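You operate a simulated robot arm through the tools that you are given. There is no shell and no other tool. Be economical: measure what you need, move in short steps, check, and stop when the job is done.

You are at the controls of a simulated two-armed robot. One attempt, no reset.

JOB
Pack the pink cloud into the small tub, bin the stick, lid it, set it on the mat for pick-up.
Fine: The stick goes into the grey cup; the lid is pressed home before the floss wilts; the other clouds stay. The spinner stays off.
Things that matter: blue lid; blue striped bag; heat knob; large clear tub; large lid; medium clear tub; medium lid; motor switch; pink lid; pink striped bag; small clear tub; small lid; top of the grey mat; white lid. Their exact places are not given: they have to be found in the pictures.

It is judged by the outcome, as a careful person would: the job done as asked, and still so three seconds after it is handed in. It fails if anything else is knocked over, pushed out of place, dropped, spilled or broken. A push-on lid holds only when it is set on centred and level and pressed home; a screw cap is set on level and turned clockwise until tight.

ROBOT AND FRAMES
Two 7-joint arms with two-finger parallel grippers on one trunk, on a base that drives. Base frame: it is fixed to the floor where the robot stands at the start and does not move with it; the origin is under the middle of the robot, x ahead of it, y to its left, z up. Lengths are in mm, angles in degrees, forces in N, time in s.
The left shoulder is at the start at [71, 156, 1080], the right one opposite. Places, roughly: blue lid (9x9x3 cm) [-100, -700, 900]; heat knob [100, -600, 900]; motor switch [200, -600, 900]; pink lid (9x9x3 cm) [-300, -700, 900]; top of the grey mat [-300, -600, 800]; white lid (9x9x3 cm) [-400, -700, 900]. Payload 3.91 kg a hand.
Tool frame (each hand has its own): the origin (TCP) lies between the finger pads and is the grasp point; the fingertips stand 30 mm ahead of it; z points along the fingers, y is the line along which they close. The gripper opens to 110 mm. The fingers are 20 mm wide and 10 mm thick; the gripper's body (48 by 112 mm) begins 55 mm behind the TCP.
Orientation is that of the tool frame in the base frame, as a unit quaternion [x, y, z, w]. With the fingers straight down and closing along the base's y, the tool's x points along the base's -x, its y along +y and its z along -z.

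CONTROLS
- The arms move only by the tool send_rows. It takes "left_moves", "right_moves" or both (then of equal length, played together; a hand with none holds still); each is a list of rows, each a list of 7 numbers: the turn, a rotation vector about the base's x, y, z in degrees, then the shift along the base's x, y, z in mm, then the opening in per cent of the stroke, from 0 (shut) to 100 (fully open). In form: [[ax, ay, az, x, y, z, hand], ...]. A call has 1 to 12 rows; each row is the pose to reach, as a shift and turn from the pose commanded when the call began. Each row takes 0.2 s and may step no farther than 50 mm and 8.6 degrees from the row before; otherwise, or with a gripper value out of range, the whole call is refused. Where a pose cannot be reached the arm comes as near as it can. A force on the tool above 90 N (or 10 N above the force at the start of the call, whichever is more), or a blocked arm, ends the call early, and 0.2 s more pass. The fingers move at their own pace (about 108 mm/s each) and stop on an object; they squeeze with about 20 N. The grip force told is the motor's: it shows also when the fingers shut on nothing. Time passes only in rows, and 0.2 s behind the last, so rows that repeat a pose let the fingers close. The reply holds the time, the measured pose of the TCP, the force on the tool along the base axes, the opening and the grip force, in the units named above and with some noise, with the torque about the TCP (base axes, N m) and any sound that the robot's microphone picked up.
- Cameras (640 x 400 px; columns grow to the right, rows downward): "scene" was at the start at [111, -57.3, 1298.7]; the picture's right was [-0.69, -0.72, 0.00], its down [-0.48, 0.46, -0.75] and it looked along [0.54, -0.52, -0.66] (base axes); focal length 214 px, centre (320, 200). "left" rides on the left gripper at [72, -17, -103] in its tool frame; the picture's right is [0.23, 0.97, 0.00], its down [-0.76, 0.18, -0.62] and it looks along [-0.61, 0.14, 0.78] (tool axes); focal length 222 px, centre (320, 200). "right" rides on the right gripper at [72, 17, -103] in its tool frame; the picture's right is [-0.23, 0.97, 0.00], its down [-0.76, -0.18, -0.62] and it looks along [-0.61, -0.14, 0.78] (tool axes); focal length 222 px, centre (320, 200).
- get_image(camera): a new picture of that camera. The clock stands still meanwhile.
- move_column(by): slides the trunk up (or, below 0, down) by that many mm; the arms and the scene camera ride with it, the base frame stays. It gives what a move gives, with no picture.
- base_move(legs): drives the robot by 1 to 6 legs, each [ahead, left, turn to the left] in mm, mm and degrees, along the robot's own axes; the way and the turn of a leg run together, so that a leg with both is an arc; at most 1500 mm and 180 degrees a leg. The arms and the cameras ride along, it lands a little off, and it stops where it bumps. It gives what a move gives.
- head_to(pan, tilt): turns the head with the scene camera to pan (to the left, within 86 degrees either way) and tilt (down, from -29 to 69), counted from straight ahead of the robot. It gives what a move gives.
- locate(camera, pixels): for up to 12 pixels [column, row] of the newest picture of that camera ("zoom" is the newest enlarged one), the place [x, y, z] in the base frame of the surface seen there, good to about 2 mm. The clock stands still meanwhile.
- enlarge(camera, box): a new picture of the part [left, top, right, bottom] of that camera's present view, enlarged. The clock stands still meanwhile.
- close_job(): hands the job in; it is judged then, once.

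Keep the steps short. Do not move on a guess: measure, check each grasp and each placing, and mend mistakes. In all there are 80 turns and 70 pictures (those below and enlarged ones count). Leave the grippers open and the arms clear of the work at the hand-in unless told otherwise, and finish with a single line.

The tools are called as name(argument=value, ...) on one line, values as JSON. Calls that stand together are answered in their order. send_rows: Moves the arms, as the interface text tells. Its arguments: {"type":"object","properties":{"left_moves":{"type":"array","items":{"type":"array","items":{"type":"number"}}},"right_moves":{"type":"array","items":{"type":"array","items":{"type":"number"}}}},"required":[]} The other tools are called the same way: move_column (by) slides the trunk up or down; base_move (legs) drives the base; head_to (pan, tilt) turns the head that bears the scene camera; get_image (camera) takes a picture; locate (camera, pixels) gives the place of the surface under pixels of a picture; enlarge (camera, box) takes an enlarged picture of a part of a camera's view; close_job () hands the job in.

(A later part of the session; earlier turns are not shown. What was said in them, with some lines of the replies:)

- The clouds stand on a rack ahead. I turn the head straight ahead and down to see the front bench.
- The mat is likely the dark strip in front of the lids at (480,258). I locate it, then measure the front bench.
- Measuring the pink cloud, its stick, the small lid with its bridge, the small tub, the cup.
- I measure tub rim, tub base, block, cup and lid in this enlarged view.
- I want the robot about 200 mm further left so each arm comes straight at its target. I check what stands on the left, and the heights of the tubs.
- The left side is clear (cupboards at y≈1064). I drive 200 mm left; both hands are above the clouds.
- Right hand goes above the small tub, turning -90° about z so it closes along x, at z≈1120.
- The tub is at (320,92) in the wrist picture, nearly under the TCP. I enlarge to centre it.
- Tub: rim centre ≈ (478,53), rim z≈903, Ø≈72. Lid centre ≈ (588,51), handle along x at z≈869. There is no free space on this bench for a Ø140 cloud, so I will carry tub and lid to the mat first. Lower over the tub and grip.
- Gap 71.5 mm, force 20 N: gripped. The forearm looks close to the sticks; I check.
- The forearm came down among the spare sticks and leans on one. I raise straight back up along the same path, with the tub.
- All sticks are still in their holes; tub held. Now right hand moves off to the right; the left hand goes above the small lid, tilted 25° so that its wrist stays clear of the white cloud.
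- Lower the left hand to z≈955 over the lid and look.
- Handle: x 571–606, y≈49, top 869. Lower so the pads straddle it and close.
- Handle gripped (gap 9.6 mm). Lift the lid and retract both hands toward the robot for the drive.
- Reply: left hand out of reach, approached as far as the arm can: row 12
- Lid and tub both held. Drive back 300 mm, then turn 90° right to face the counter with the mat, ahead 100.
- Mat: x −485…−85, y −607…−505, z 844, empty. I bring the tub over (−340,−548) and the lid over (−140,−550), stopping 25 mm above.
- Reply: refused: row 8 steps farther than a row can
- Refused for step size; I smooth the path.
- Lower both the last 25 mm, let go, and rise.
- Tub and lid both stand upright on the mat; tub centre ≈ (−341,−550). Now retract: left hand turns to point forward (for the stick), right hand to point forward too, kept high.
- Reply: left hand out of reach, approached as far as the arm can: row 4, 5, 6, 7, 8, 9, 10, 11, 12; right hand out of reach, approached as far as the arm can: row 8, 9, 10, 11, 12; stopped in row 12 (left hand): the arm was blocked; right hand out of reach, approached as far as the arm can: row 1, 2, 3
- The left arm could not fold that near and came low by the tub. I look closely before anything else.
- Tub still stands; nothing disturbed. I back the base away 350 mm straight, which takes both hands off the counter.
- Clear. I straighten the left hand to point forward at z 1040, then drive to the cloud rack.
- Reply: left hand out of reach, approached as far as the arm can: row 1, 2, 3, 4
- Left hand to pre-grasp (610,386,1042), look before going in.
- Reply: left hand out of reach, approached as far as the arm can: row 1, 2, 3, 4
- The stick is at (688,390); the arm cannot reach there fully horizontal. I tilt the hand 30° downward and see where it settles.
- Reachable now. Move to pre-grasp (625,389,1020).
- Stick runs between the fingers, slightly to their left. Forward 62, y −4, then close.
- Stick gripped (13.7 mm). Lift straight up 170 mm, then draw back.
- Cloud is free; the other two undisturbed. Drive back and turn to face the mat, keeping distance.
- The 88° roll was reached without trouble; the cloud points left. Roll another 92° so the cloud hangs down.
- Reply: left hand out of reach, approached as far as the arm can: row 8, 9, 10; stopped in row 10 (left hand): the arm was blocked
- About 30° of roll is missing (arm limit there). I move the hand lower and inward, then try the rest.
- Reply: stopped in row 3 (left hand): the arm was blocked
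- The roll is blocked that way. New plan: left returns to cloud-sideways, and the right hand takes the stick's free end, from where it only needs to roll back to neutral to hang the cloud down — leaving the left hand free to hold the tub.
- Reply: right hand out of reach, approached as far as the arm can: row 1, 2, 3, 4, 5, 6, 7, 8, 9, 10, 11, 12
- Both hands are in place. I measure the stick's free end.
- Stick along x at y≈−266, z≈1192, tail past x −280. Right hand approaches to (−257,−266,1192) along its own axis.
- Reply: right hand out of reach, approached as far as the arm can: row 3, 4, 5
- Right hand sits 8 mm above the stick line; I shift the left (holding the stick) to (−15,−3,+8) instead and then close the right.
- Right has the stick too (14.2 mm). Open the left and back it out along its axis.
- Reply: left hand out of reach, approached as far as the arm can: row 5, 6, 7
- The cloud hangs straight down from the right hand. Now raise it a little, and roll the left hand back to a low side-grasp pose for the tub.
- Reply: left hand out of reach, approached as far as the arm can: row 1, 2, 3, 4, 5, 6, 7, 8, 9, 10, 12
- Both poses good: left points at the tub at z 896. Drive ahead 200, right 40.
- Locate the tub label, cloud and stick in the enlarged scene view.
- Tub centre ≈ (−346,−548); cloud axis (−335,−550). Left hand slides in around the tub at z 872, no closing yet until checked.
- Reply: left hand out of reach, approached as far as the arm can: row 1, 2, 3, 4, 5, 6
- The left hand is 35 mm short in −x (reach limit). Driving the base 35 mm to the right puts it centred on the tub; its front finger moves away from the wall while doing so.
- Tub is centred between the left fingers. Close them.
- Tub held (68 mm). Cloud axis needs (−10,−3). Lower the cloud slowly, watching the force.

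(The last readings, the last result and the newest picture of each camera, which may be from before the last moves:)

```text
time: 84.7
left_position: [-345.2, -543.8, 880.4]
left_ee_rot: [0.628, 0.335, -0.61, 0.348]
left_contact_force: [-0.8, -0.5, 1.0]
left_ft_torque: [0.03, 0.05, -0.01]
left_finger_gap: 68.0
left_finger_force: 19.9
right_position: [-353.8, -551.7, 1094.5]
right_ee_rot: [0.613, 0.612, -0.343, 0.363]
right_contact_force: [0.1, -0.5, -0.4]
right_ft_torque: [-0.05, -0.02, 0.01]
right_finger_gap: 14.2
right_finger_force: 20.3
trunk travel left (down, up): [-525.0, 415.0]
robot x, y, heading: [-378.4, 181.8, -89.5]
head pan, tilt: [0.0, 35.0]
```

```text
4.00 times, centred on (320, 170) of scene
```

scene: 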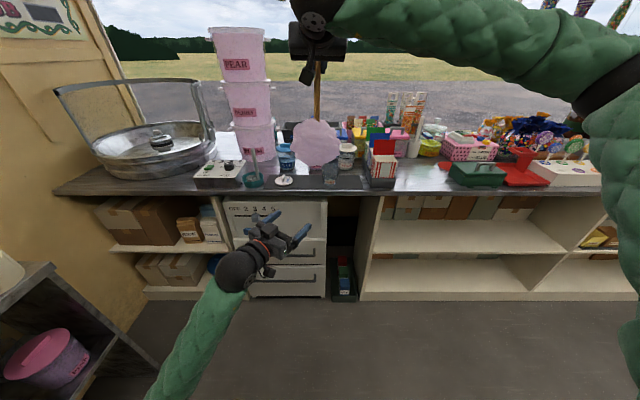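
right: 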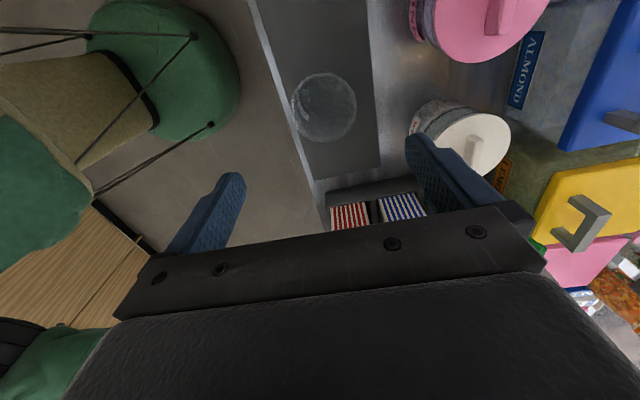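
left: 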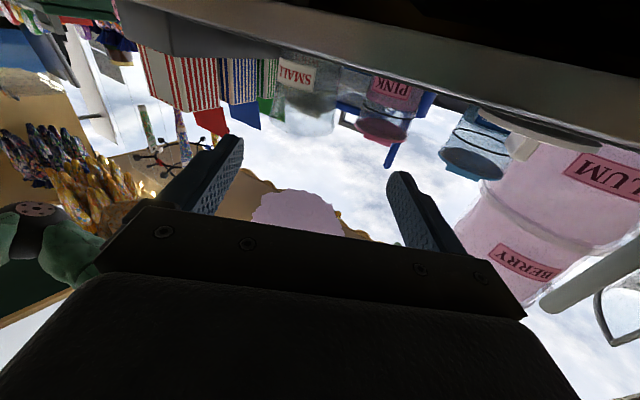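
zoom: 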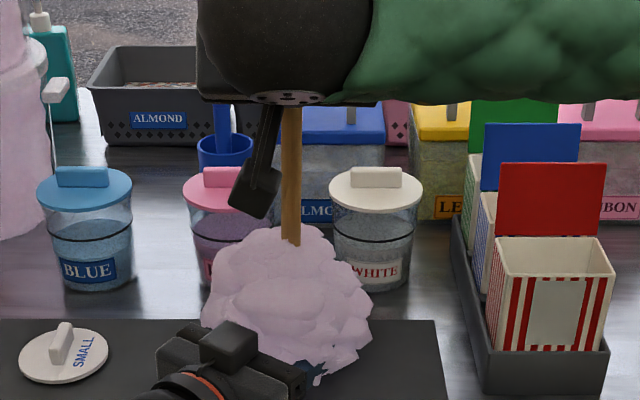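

No resistance yet. Lower another 40 mm.

send_rows(right_moves=[[0, 0, 0, 0, 0, -8, 0], [0, 0, 0, 0, 0, -16, 0], [0, 0, 0, 0, 0, -24, 0], [0, 0, 0, 0, 0, -32, 0], [0, 0, 0, 0, 0, -40, 0]])

enlarge(camera="scene", box=[240, 120, 400, 220])

```text
time: 85.9
left_position: [-345.2, -543.7, 881.6]
left_ee_rot: [0.629, 0.335, -0.61, 0.348]
left_contact_force: [0.2, -2.2, -6.7]
left_ft_torque: [0.24, -0.04, 0.02]
left_finger_gap: 68.0
left_finger_force: 19.7
right_position: [-354.3, -551.4, 1055.7]
right_ee_rot: [0.613, 0.611, -0.344, 0.364]
right_contact_force: [-0.5, -0.4, 20.5]
right_ft_torque: [-0.2, -0.04, 0.01]
right_finger_gap: 14.6
right_finger_force: 19.8
trunk travel left (down, up): [-525.0, 415.0]
robot x, y, heading: [-377.8, 183.2, -89.7]
head pan, tilt: [0.0, 35.0]
```

```text
4.00 times, centred on (320, 170) of scene
```

zoom: 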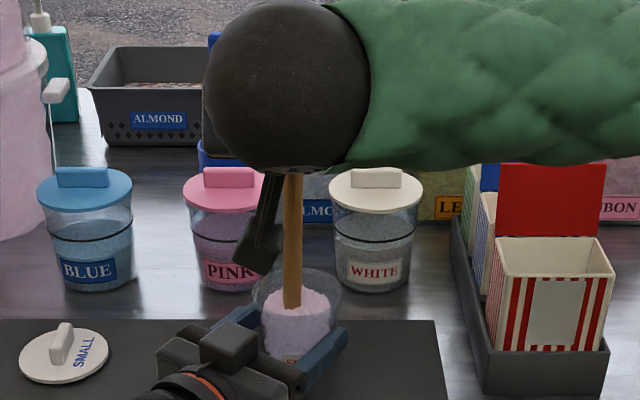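

The floss is now packed down inside the tub (20 N felt at the bottom). Pull the stick straight up while the left hand holds the tub.

send_rows(right_moves=[[0, 0, 0, 0, 0, 5, 0], [0, 0, 0, 0, 0, 15, 0], [0, 0, 0, 0, 0, 28, 0], [0, 0, 0, 0, 0, 45, 0], [0, 0, 0, 0, 0, 65, 0], [0, 0, 0, 0, 0, 90, 0], [0, 0, 0, 0, 0, 115, 0], [0, 0, 0, 0, 0, 145, 0]])

enlarge(camera="scene", box=[240, 120, 400, 220])

```text
time: 87.7
left_position: [-343.7, -543.6, 880.7]
left_ee_rot: [0.628, 0.335, -0.609, 0.349]
left_contact_force: [1.0, 2.2, 1.4]
left_ft_torque: [0.11, -0.06, 0.01]
left_finger_gap: 68.3
left_finger_force: 19.6
right_position: [-353.7, -551.0, 1202.0]
right_ee_rot: [0.613, 0.612, -0.344, 0.363]
right_contact_force: [0.1, 1.0, -0.2]
right_ft_torque: [0.01, 0.02, 0.0]
right_finger_gap: 14.1
right_finger_force: 20.0
trunk travel left (down, up): [-525.0, 415.0]
robot x, y, heading: [-377.3, 183.4, -89.5]
head pan, tilt: [0.0, 35.0]
```

```text
4.00 times, centred on (320, 170) of scene
```

zoom: 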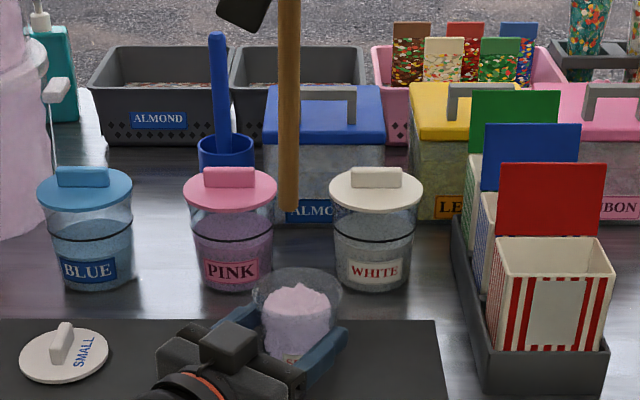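

Stick came out clean, the floss sits in the tub. Left lets go, backs out along its axis, rises; right carries the stick aside.

send_rows(left_moves=[[0, 0, 0, 0, 0, 0, 75], [0, 0, 0, 0, 0, 0, 95], [0, 0, 0, 0, 0, 0, 95], [0, 0, 0, 20, 34, 0, 95], [0, 0, 0, 43, 72, 0, 95], [0, 0, 0, 66, 112, 0, 95], [0, 0, 0, 80, 125, 30, 95], [7, -1.9, 3.2, 95, 125, 60, 80], [14, -3.8, 6.4, 110, 125, 90, 60], [21, -5.7, 9.6, 125, 125, 120, 40], [28, -7.6, 12.8, 140, 125, 150, 40], [35, -9.5, 16, 155, 125, 170, 40]], right_moves=[[0, 0, 0, 0, 0, 10, 0], [0, 0, 0, 0, 0, 20, 0], [0, 0, 0, -20, 10, 30, 0], [0, 0, 0, -40, 20, 40, 0], [0, 0, 0, -60, 30, 50, 0], [0, 0, 0, -80, 40, 60, 0], [0, 0, 0, -100, 50, 60, 0], [0, 0, 0, -120, 60, 60, 0], [0, 0, 0, -140, 60, 60, 0], [0, 0, 0, -140, 60, 60, 0], [0, 0, 0, -140, 60, 60, 0], [0, 0, 0, -140, 60, 60, 0]])

enlarge(camera="scene", box=[200, 120, 400, 245])

```text
time: 90.3
left_position: [-189.0, -416.8, 1051.7]
left_ee_rot: [0.7, 0.556, -0.374, 0.249]
left_contact_force: [0.9, -0.4, 0.8]
left_ft_torque: [-0.01, 0.0, -0.04]
left_finger_gap: 43.7
left_finger_force: 0.1
left hand out of reach, approached as far as the arm can: row 8, 9, 10, 11
right_position: [-492.8, -489.7, 1260.4]
right_ee_rot: [0.613, 0.612, -0.343, 0.363]
right_contact_force: [0.9, 0.2, -0.7]
right_ft_torque: [0.0, 0.01, -0.01]
right_finger_gap: 14.2
right_finger_force: 19.7
trunk travel left (down, up): [-525.0, 415.0]
robot x, y, heading: [-375.7, 183.5, -89.8]
head pan, tilt: [0.0, 35.0]
```

```text
3.20 times, centred on (300, 182) of scene
```

zoom: 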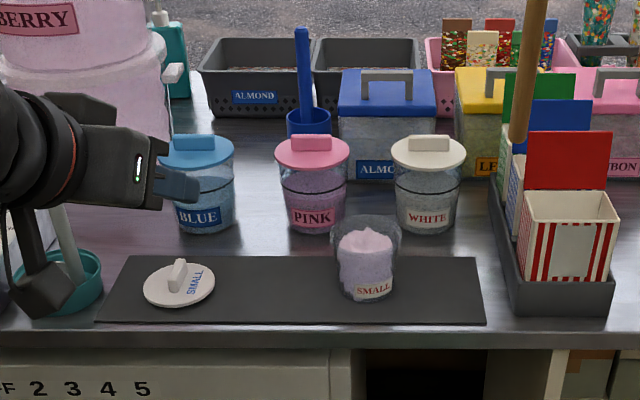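

Tub upright with floss. Measure lid handle and tub.

locate(camera="zoom", pixels=[[177, 262], [181, 270], [175, 285], [144, 285], [214, 285], [180, 308], [374, 289], [357, 293], [390, 288], [366, 245], [333, 232], [402, 235]])

send_rows(left_moves=[[7, -1.9, 3.2, 10, -20, 0, 40], [14, -3.8, 6.4, 20, -40, 0, 40], [21, -5.7, 9.6, 30, -60, -10, 40], [28, -7.6, 12.5, 38, -80, -30, 40], [28, -7.6, 12.5, 42, -100, -50, 40], [28, -7.6, 12.5, 42, -120, -80, 40]])

get_image(camera="left")

```text
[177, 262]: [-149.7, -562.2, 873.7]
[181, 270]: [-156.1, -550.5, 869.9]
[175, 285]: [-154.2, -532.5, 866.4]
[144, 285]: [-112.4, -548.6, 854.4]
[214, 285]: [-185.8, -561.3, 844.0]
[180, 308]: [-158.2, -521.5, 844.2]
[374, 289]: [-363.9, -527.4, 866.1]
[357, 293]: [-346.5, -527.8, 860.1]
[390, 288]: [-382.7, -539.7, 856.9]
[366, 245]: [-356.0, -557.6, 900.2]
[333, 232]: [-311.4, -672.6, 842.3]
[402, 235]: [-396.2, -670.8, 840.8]
```

```text
time: 91.7
left_position: [-149.0, -542.7, 968.5]
left_ee_rot: [0.698, 0.684, -0.153, 0.148]
left_contact_force: [0.7, -0.1, 0.1]
left_ft_torque: [0.01, -0.01, -0.03]
left_finger_gap: 44.0
left_finger_force: 0.0
right_position: [-493.1, -491.8, 1258.5]
right_ee_rot: [0.613, 0.612, -0.343, 0.363]
right_contact_force: [-0.4, -0.1, 0.3]
right_ft_torque: [-0.01, -0.02, 0.01]
right_finger_gap: 14.4
right_finger_force: 20.0
trunk travel left (down, up): [-525.0, 415.0]
robot x, y, heading: [-380.6, 183.5, -89.8]
head pan, tilt: [0.0, 35.0]
```

```text
8 pictures are left
```

left: 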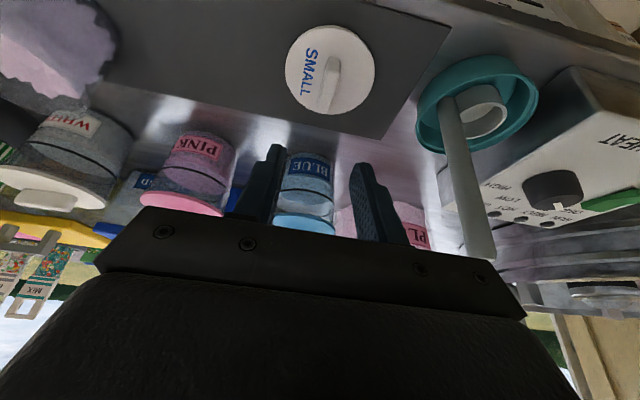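

locate(camera="left", pixels=[[333, 62], [325, 105], [329, 82], [338, 80], [320, 95], [286, 65], [375, 75], [100, 20], [60, 10], [30, 5]])

```text
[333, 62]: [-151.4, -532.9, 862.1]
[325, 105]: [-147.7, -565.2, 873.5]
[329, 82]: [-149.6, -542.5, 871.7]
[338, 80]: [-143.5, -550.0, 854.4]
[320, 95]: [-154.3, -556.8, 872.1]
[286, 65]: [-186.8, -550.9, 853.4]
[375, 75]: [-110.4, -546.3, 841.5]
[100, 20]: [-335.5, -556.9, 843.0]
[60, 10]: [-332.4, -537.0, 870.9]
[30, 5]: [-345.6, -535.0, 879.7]
```

Handle centre (−150,−549). Lower onto it, close, lift 60 mm.

send_rows(left_moves=[[0, 0, 0, -1, 5, -35, 40], [0, 0, 0, -1, 5, -62, 40], [0, 0, 0, -1, 5, -79, 40], [0, 0, 0, -1, 5, -79, 15], [0, 0, 0, -1, 5, -79, 0], [0, 0, 0, -1, 5, -79, 0], [0, 0, 0, -1, 5, -60, 0], [0, 0, 0, -1, 5, -20, 0], [0, 0, 0, -1, 5, 5, 0]])

```text
time: 93.7
left_position: [-149.1, -535.0, 976.0]
left_ee_rot: [0.698, 0.683, -0.153, 0.148]
left_contact_force: [0.0, -1.0, -0.4]
left_ft_torque: [-0.01, 0.0, 0.0]
left_finger_gap: 9.7
left_finger_force: 20.2
right_position: [-493.5, -492.3, 1258.6]
right_ee_rot: [0.613, 0.612, -0.343, 0.364]
right_contact_force: [-0.2, -0.1, -0.1]
right_ft_torque: [0.0, -0.01, 0.0]
right_finger_gap: 14.3
right_finger_force: 19.7
trunk travel left (down, up): [-525.0, 415.0]
robot x, y, heading: [-380.9, 180.9, -89.6]
head pan, tilt: [0.0, 35.0]
```

Lid held. I enlarge the tub for an exact centre.

enlarge(camera="scene", box=[285, 178, 349, 218])

locate(camera="zoom", pixels=[[300, 80], [300, 100], [300, 140], [300, 160], [300, 180], [300, 250], [300, 300], [220, 160], [390, 160], [190, 110], [410, 110], [300, 330]])

```text
10.00 times, centred on (317, 198) of scene
```

zoom: 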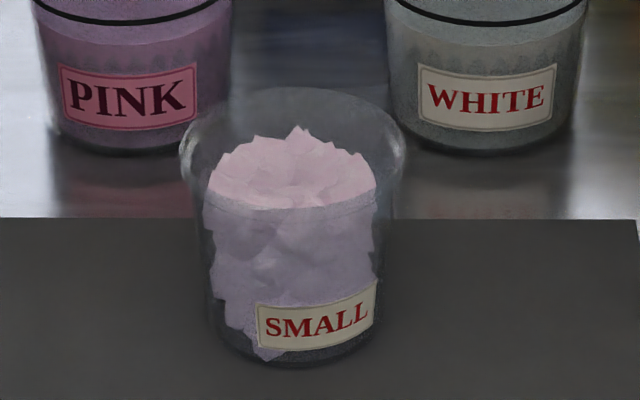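

```text
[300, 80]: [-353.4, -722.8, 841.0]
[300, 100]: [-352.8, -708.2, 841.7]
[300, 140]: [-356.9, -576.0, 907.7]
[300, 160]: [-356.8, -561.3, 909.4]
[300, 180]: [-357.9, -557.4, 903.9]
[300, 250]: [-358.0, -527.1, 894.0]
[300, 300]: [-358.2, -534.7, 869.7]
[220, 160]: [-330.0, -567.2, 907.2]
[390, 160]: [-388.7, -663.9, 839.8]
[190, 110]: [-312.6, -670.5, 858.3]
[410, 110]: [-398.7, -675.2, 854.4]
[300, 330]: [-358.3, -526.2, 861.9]
```

locate(camera="zoom", pixels=[[316, 308], [262, 325], [371, 300], [330, 345], [285, 345], [345, 290], [295, 364], [295, 372], [183, 140], [403, 140], [293, 90], [293, 203]])

```text
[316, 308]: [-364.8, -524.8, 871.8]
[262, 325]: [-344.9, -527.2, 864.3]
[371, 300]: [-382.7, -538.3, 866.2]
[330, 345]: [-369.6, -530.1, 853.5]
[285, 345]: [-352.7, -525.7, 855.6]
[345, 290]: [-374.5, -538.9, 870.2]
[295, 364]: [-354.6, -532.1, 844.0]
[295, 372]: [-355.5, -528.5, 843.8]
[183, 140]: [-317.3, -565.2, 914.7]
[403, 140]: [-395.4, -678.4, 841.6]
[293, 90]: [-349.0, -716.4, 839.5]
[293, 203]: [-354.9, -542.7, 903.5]
```

Tub centre (−356.5,−555), rim z≈916. Lid centre is at TCP+(0,−12). Carry the lid over the tub at +20 mm, check.

send_rows(left_moves=[[0, 0, 0, -25, 0, 15, 0], [0, 0, 0, -60, -1, 25, 0], [0, 0, 0, -95, -2, 25, 0], [0, 0, 0, -130, -3, 25, 0], [0, 0, 0, -165, -4, 25, 0], [0, 0, 0, -190, -5, 25, 0], [0, 0, 0, -206.5, -5.5, 20, 0], [0, 0, 0, -206.5, -5.5, 10, 0], [0, 0, 0, -206.5, -5.5, 0, 0]])

enlarge(camera="scene", box=[277, 168, 357, 218])

```text
time: 95.7
left_position: [-357.2, -541.5, 975.5]
left_ee_rot: [0.698, 0.683, -0.154, 0.15]
left_contact_force: [0.0, 0.3, -0.4]
left_ft_torque: [0.01, -0.01, 0.01]
left_finger_gap: 9.5
left_finger_force: 20.3
right_position: [-494.5, -492.1, 1258.8]
right_ee_rot: [0.613, 0.612, -0.343, 0.363]
right_contact_force: [-0.8, 0.7, -0.1]
right_ft_torque: [-0.01, 0.0, 0.01]
right_finger_gap: 14.0
right_finger_force: 19.8
trunk travel left (down, up): [-525.0, 415.0]
robot x, y, heading: [-376.1, 183.7, -89.6]
head pan, tilt: [0.0, 35.0]
```

```text
8.00 times, centred on (317, 193) of scene
```

zoom: 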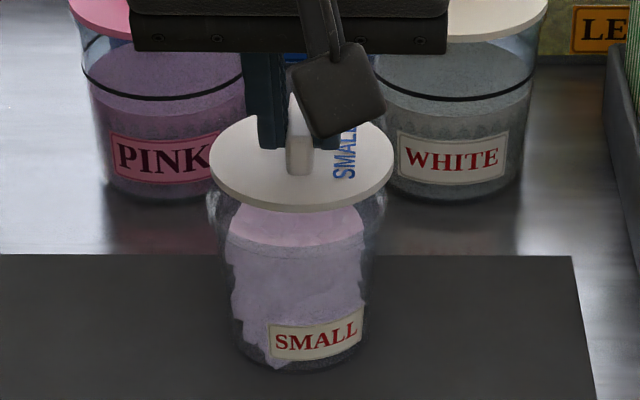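

locate(camera="zoom", pixels=[[214, 168], [391, 172], [302, 207], [250, 190], [350, 192], [209, 200], [385, 205], [230, 135], [375, 145], [297, 165]])

```text
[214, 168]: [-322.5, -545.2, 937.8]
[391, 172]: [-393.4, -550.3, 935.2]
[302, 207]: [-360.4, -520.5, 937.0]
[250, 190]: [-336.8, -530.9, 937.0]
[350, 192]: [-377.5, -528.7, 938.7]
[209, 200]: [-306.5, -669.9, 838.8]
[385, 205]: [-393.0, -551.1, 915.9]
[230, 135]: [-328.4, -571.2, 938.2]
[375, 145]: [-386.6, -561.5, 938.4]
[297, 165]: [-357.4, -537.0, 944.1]
```

Lid centre (−357.8,−555), level; tub rim centre ≈ −356.5. Shift +1 and press down slowly.

send_rows(left_moves=[[0, 0, 0, 1, 0, -6, 0], [0, 0, 0, 1, 0, -10, 0], [0, 0, 0, 1, 0, -13, 0], [0, 0, 0, 1, 0, -16, 0], [0, 0, 0, 1, 0, -18, 0], [0, 0, 0, 1, 0, -20, 0], [0, 0, 0, 1, 0, -22, 0], [0, 0, 0, 1, 0, -24, 0]])

```text
time: 97.5
left_position: [-355.4, -539.1, 953.1]
left_ee_rot: [0.698, 0.683, -0.154, 0.15]
left_contact_force: [1.1, -3.3, 26.3]
left_ft_torque: [-0.42, -0.04, 0.01]
left_finger_gap: 10.0
left_finger_force: 20.0
right_position: [-494.1, -490.8, 1259.9]
right_ee_rot: [0.613, 0.612, -0.343, 0.363]
right_contact_force: [0.2, -0.3, 0.2]
right_ft_torque: [0.0, -0.01, 0.01]
right_finger_gap: 14.2
right_finger_force: 19.7
trunk travel left (down, up): [-525.0, 415.0]
robot x, y, heading: [-375.8, 176.8, -89.6]
head pan, tilt: [0.0, 35.0]
heard: snap
```

A snap: lid home at 26 N. A touch more pressure, then open and rise.

send_rows(left_moves=[[0, 0, 0, 0, 0, -3, 0], [0, 0, 0, 0, 0, -3, 0], [0, 0, 0, 0, 0, 0, 0], [0, 0, 0, 0, 0, 2, 15], [0, 0, 0, 0, 0, 2, 30], [0, 0, 0, 0, 0, 2, 40], [0, 0, 0, 0, 10, 30, 40], [0, 0, 0, 10, 20, 70, 40], [0, 0, 0, 40, 30, 110, 40], [0, 0, 0, 80, 40, 150, 40], [0, 0, 0, 120, 50, 170, 40]])

enlarge(camera="scene", box=[237, 143, 397, 243])

```text
refused: row 9 steps farther than a row can; nothing moved
```

```text
4.00 times, centred on (317, 193) of scene
```

zoom: 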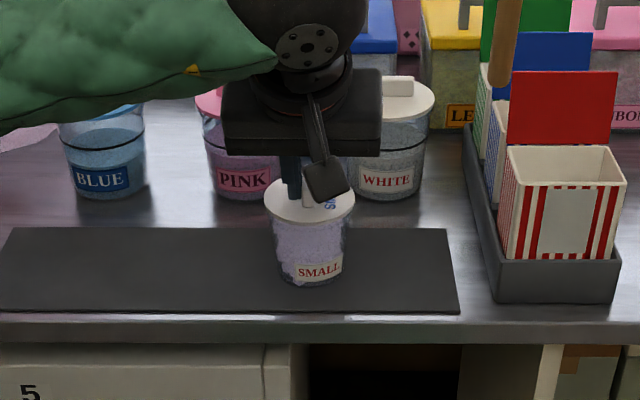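

Refused on step size; lid sits level. Repeat with smaller steps.

send_rows(left_moves=[[0, 0, 0, 0, 0, -3, 0], [0, 0, 0, 0, 0, -3, 0], [0, 0, 0, 0, 0, 0, 0], [0, 0, 0, 0, 0, 2, 15], [0, 0, 0, 0, 0, 2, 30], [0, 0, 0, 0, 0, 2, 40], [0, 0, 0, 0, 8, 30, 40], [0, 0, 0, 5, 14, 70, 40], [0, 0, 0, 25, 20, 105, 40], [0, 0, 0, 55, 28, 135, 40], [0, 0, 0, 90, 36, 155, 40], [0, 0, 0, 125, 44, 165, 40]])

locate(camera="zoom", pixels=[[268, 205], [352, 200], [310, 222], [318, 270]])

```text
time: 100.1
left_position: [-227.3, -496.2, 1116.1]
left_ee_rot: [0.699, 0.683, -0.153, 0.149]
left_contact_force: [-0.2, 0.2, 0.4]
left_ft_torque: [-0.03, 0.02, 0.0]
left_finger_gap: 44.2
left_finger_force: 0.1
right_position: [-492.7, -491.8, 1259.7]
right_ee_rot: [0.614, 0.612, -0.344, 0.362]
right_contact_force: [0.1, 0.2, 0.1]
right_ft_torque: [-0.01, 0.02, 0.01]
right_finger_gap: 14.4
right_finger_force: 20.3
trunk travel left (down, up): [-525.0, 415.0]
robot x, y, heading: [-377.1, 178.8, -89.9]
head pan, tilt: [0.0, 35.0]
```

```text
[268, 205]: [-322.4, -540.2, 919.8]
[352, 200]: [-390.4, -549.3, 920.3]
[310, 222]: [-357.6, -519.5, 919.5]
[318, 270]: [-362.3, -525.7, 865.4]
```

Lid top is at z 920 all round: level and home. Now the stick. I retract the left hand, yaw the right hand 25° left (so its camera will miss the spare sticks), and measure the stick tip.

locate(camera="zoom", pixels=[[500, 80], [501, 40], [498, 86]])

send_rows(left_moves=[[0, 0, 0, 0, 40, 10, 40], [0, 0, 0, -5, 80, 20, 40], [0, 0, 0, -10, 120, 30, 40], [0, 0, 0, -15, 160, 45, 40], [0, 0, 0, -20, 200, 60, 40], [0, 0, 0, -25, 240, 75, 40], [0, 0, 0, -30, 280, 75, 40]], right_moves=[[0, 0, 7, 0, 0, 5, 0], [0, 0, 14, 0, 0, 10, 0], [0, 0, 21, 0, 0, 10, 0], [0, 0, 25, 0, 0, 10, 0], [0, 0, 25, 0, 0, 10, 0], [0, 0, 25, 0, 0, 10, 0], [0, 0, 25, 0, 0, 10, 0]])

move_column(by=90)

```text
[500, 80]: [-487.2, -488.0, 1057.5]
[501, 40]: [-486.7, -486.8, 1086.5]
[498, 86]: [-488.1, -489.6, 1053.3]
```

```text
time: 101.7
left_position: [-260.4, -218.1, 1192.1]
left_ee_rot: [0.697, 0.684, -0.153, 0.15]
left_contact_force: [-0.5, -0.3, 0.2]
left_ft_torque: [-0.02, -0.03, 0.02]
left_finger_gap: 43.8
left_finger_force: 0.1
right_position: [-495.0, -489.9, 1269.9]
right_ee_rot: [0.466, 0.729, -0.257, 0.43]
right_contact_force: [0.2, 0.9, -0.5]
right_ft_torque: [0.06, 0.0, 0.0]
right_finger_gap: 14.2
right_finger_force: 20.0
trunk travel left (down, up): [-525.0, 415.0]
robot x, y, heading: [-378.3, 183.0, -89.7]
head pan, tilt: [0.0, 35.0]
```

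```text
time: 103.0
left_position: [-259.6, -219.2, 1282.2]
left_ee_rot: [0.698, 0.683, -0.154, 0.148]
left_contact_force: [0.7, -0.5, -0.5]
left_ft_torque: [0.0, 0.02, 0.0]
left_finger_gap: 44.0
left_finger_force: 0.1
right_position: [-495.3, -491.6, 1358.1]
right_ee_rot: [0.466, 0.731, -0.256, 0.429]
right_contact_force: [-0.4, 0.7, -0.4]
right_ft_torque: [-0.03, 0.02, 0.01]
right_finger_gap: 14.3
right_finger_force: 20.2
trunk travel left (down, up): [-615.0, 325.0]
robot x, y, heading: [-379.4, 183.7, -89.8]
head pan, tilt: [0.0, 35.0]
```

Stick tip is 207 mm below the TCP (now at z≈1151, above the spare sticks). Drive back to the bench.

base_move(legs=[[-150, 0, 0], [0, 0, 90], [0, -283, 0], [340, 0, 0]])

head_to(pan=-5, tilt=40)

get_image(camera="scene")

```text
time: 111.6
left_position: [384.4, 177.6, 1282.2]
left_ee_rot: [-0.002, 0.977, 0.0, 0.214]
left_contact_force: [0.0, -0.1, 1.0]
left_ft_torque: [0.01, 0.02, 0.02]
left_finger_gap: 43.9
left_finger_force: 0.0
right_position: [660.6, -49.0, 1358.6]
right_ee_rot: [-0.196, 0.844, 0.128, 0.483]
right_contact_force: [-0.7, 0.0, -0.4]
right_ft_torque: [0.01, -0.01, 0.01]
right_finger_gap: 14.6
right_finger_force: 20.4
trunk travel left (down, up): [-615.0, 325.0]
robot x, y, heading: [-17.5, 53.9, 1.6]
head pan, tilt: [0.0, 35.0]
```

```text
time: 112.3
left_position: [382.7, 179.3, 1281.5]
left_ee_rot: [0.0, 0.977, 0.0, 0.214]
left_contact_force: [0.0, 0.4, 0.0]
left_ft_torque: [0.0, 0.01, 0.0]
left_finger_gap: 44.0
left_finger_force: 0.0
right_position: [660.4, -47.4, 1359.0]
right_ee_rot: [-0.196, 0.844, 0.127, 0.483]
right_contact_force: [0.4, 0.7, 0.0]
right_ft_torque: [-0.01, 0.01, -0.01]
right_finger_gap: 14.2
right_finger_force: 19.8
trunk travel left (down, up): [-615.0, 325.0]
robot x, y, heading: [-18.0, 52.6, 1.4]
head pan, tilt: [-5.0, 40.0]
```

```text
4 pictures are left
```

scene: 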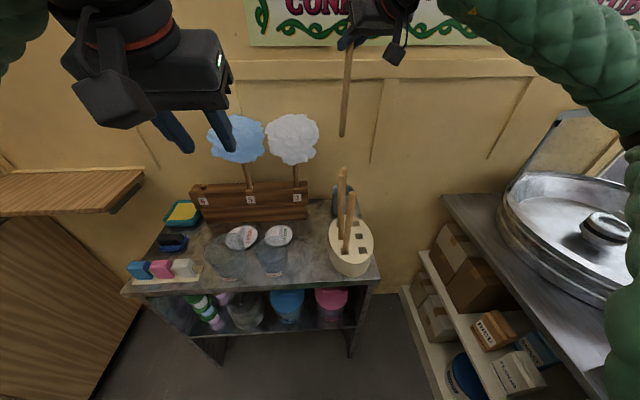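

locate(camera="scene", pixels=[[343, 133], [346, 80], [341, 170], [349, 200], [343, 230], [334, 205], [337, 190], [360, 200], [338, 186], [358, 190], [366, 205], [352, 192]])

enlarge(camera="scene", box=[300, 120, 396, 180])

```text
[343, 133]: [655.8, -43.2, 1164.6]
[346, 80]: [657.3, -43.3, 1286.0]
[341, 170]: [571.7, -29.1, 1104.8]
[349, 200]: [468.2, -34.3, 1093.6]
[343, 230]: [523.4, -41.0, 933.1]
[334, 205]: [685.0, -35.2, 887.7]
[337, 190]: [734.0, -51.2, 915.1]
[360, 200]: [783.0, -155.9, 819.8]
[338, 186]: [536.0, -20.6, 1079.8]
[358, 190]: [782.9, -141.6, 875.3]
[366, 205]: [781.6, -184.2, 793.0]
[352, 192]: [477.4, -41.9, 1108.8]
```

```text
6.67 times, centred on (348, 150) of scene
```

zoom: 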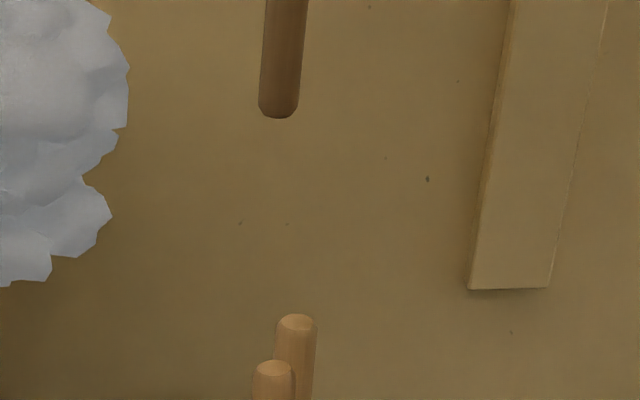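

Held stick axis is at (663,−45); cup centre ≈ (697,−65). Move over it, lower 60 mm and look with the wrist camera.

send_rows(right_moves=[[0, 0, 0, 17, -10, 0, 0], [0, 0, 0, 34, -20, -15, 0], [0, 0, 0, 34, -20, -40, 0], [0, 0, 0, 34, -20, -60, 0]])

get_image(camera="right")

```text
time: 113.3
left_position: [384.2, 179.6, 1281.8]
left_ee_rot: [0.0, 0.977, 0.0, 0.213]
left_contact_force: [0.2, 0.0, 0.3]
left_ft_torque: [0.01, 0.02, 0.02]
left_finger_gap: 43.7
left_finger_force: 0.0
right_position: [695.2, -71.3, 1299.6]
right_ee_rot: [-0.196, 0.844, 0.128, 0.483]
right_contact_force: [0.3, -0.4, 0.4]
right_ft_torque: [0.02, 0.0, 0.03]
right_finger_gap: 14.3
right_finger_force: 19.6
trunk travel left (down, up): [-615.0, 325.0]
robot x, y, heading: [-14.7, 51.6, 1.3]
head pan, tilt: [-5.0, 40.0]
```

```text
2 pictures are left
```

right: 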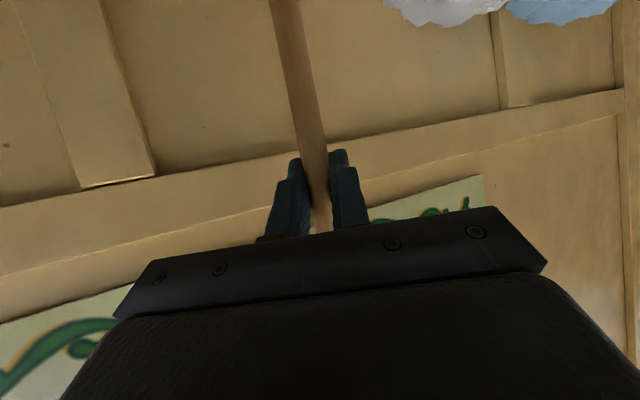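

The cup is out of that view. I sample the last scene picture around it.

locate(camera="scene", pixels=[[332, 182], [334, 186], [332, 195], [335, 213], [335, 180], [346, 183], [348, 187], [352, 184], [357, 186], [345, 190], [346, 178], [355, 182]])

enlarge(camera="scene", box=[316, 170, 380, 210])

```text
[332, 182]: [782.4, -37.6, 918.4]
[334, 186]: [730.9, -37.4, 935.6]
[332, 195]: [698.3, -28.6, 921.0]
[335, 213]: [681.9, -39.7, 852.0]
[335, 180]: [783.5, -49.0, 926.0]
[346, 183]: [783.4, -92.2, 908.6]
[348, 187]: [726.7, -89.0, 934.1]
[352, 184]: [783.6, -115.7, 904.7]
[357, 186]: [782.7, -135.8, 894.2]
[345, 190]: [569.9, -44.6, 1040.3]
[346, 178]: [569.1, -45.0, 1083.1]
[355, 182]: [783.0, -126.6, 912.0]
```

```text
10.00 times, centred on (348, 190) of scene
```

zoom: 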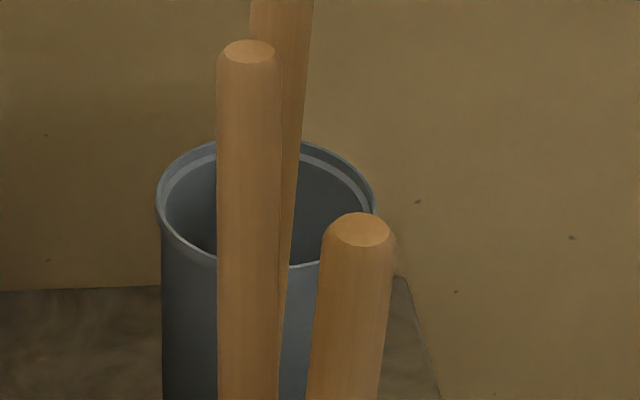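

Now locate rim points in this close-up.

locate(camera="zoom", pixels=[[158, 205], [165, 175], [190, 152], [325, 150], [360, 175], [374, 203], [195, 250], [305, 265], [180, 237], [200, 200], [330, 200], [210, 145]])

```text
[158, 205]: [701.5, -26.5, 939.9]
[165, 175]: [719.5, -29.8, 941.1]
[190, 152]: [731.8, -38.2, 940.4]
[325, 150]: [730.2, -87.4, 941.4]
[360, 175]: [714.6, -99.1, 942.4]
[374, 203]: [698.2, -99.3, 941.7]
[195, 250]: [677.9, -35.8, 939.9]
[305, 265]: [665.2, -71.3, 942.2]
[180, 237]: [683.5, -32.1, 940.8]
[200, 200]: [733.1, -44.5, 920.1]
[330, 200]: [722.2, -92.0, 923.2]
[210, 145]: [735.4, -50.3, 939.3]
```

Cup rim centre (701,−63.5), z 941, inner radius ≈33. Lower the stick in (tip to z≈893), with +3,+4 correction.

send_rows(right_moves=[[0, 0, 0, 3, 4, -40, 0], [0, 0, 0, 3, 4, -80, 0], [0, 0, 0, 3, 4, -120, 0], [0, 0, 0, 3, 4, -155, 0], [0, 0, 0, 3, 4, -185, 0], [0, 0, 0, 3, 4, -204, 0], [0, 0, 0, 3, 4, -204, 0]])

enlarge(camera="scene", box=[292, 140, 404, 210])

```text
time: 114.9
left_position: [380.8, 179.4, 1282.1]
left_ee_rot: [0.0, 0.977, 0.0, 0.215]
left_contact_force: [-0.2, 1.0, -0.3]
left_ft_torque: [-0.01, 0.0, 0.0]
left_finger_gap: 43.9
left_finger_force: 0.0
right_position: [695.9, -65.0, 1094.2]
right_ee_rot: [-0.198, 0.843, 0.129, 0.483]
right_contact_force: [0.4, 0.5, 0.4]
right_ft_torque: [-0.01, 0.01, -0.01]
right_finger_gap: 14.1
right_finger_force: 20.1
trunk travel left (down, up): [-615.0, 325.0]
robot x, y, heading: [-14.8, 51.1, 1.5]
head pan, tilt: [-5.0, 40.0]
```

```text
5.71 times, centred on (348, 175) of scene
```

zoom: 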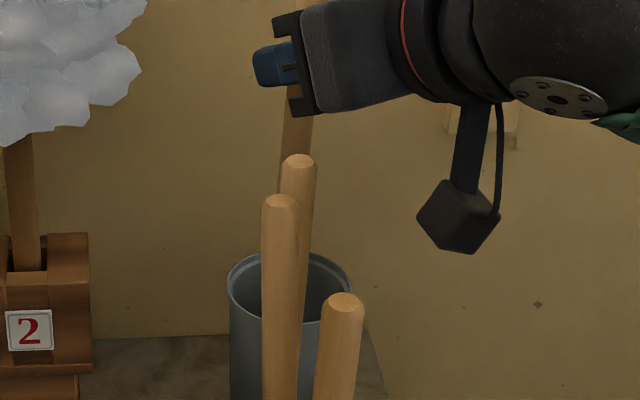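

Stick tip is inside the cup rim, touching nothing. Open the fingers, then back up.

send_rows(right_moves=[[0, 0, 0, 0, 0, 0, 15], [0, 0, 0, 0, 0, 0, 35], [0, 0, 0, 0, 0, 0, 60], [0, 0, 0, 0, 0, 0, 60], [0, 0, 0, 0, 0, 0, 60], [0, 0, 0, 0, 0, 30, 60], [0, 0, 0, 0, 0, 70, 60], [0, 0, 0, 0, 0, 115, 60], [0, 0, 0, 0, 0, 160, 60], [0, 0, 0, 0, 0, 205, 60]])

locate(camera="zoom", pixels=[[296, 130], [285, 240], [300, 180]])

```text
time: 117.1
left_position: [381.4, 179.8, 1283.0]
left_ee_rot: [-0.001, 0.977, -0.001, 0.214]
left_contact_force: [-0.2, 0.0, 0.3]
left_ft_torque: [0.0, -0.01, 0.0]
left_finger_gap: 43.9
left_finger_force: 0.0
right_position: [696.4, -62.5, 1303.8]
right_ee_rot: [-0.197, 0.844, 0.127, 0.483]
right_contact_force: [0.4, 0.8, -1.1]
right_ft_torque: [0.0, -0.01, -0.02]
right_finger_gap: 66.0
right_finger_force: 0.1
trunk travel left (down, up): [-615.0, 325.0]
robot x, y, heading: [-17.2, 53.5, 1.6]
head pan, tilt: [-5.0, 40.0]
```

```text
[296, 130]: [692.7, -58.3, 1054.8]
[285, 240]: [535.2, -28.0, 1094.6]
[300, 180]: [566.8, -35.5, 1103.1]
```

Released and risen with no contact force. One last check picture, if any is left.

enlarge(camera="scene", box=[270, 100, 430, 210])

```text
refused: no pictures are left
```

No pictures are left. The opening, zero force and the tip being 50 mm inside the rim all agree with the stick in the cup. I back the base off so the arms are clear.

base_move(legs=[[-250, 0, 0]])

close_job()

```text
time: 118.9
left_position: [140.2, 170.9, 1282.7]
left_ee_rot: [0.001, 0.977, 0.0, 0.214]
left_contact_force: [-0.2, 0.4, 0.3]
left_ft_torque: [-0.06, 0.02, -0.01]
left_finger_gap: 44.2
left_finger_force: 0.1
right_position: [452.7, -71.5, 1303.6]
right_ee_rot: [-0.195, 0.844, 0.127, 0.484]
right_contact_force: [-0.2, 0.7, 0.1]
right_ft_torque: [-0.01, 0.01, -0.02]
right_finger_gap: 66.2
right_finger_force: 0.0
trunk travel left (down, up): [-615.0, 325.0]
robot x, y, heading: [-257.4, 47.6, 1.4]
head pan, tilt: [-5.0, 40.0]
```

```text
The job is handed in.
```

Pink floss is packed in the small tub on the mat with its lid snapped on level, and the stick was released into the grey cup (no pictures left to confirm it landed); spinner not touched, blue and white clouds left in the rack, but the right forearm brushed the spare sticks early on, leaving them in their holes with at least one leaning differently.
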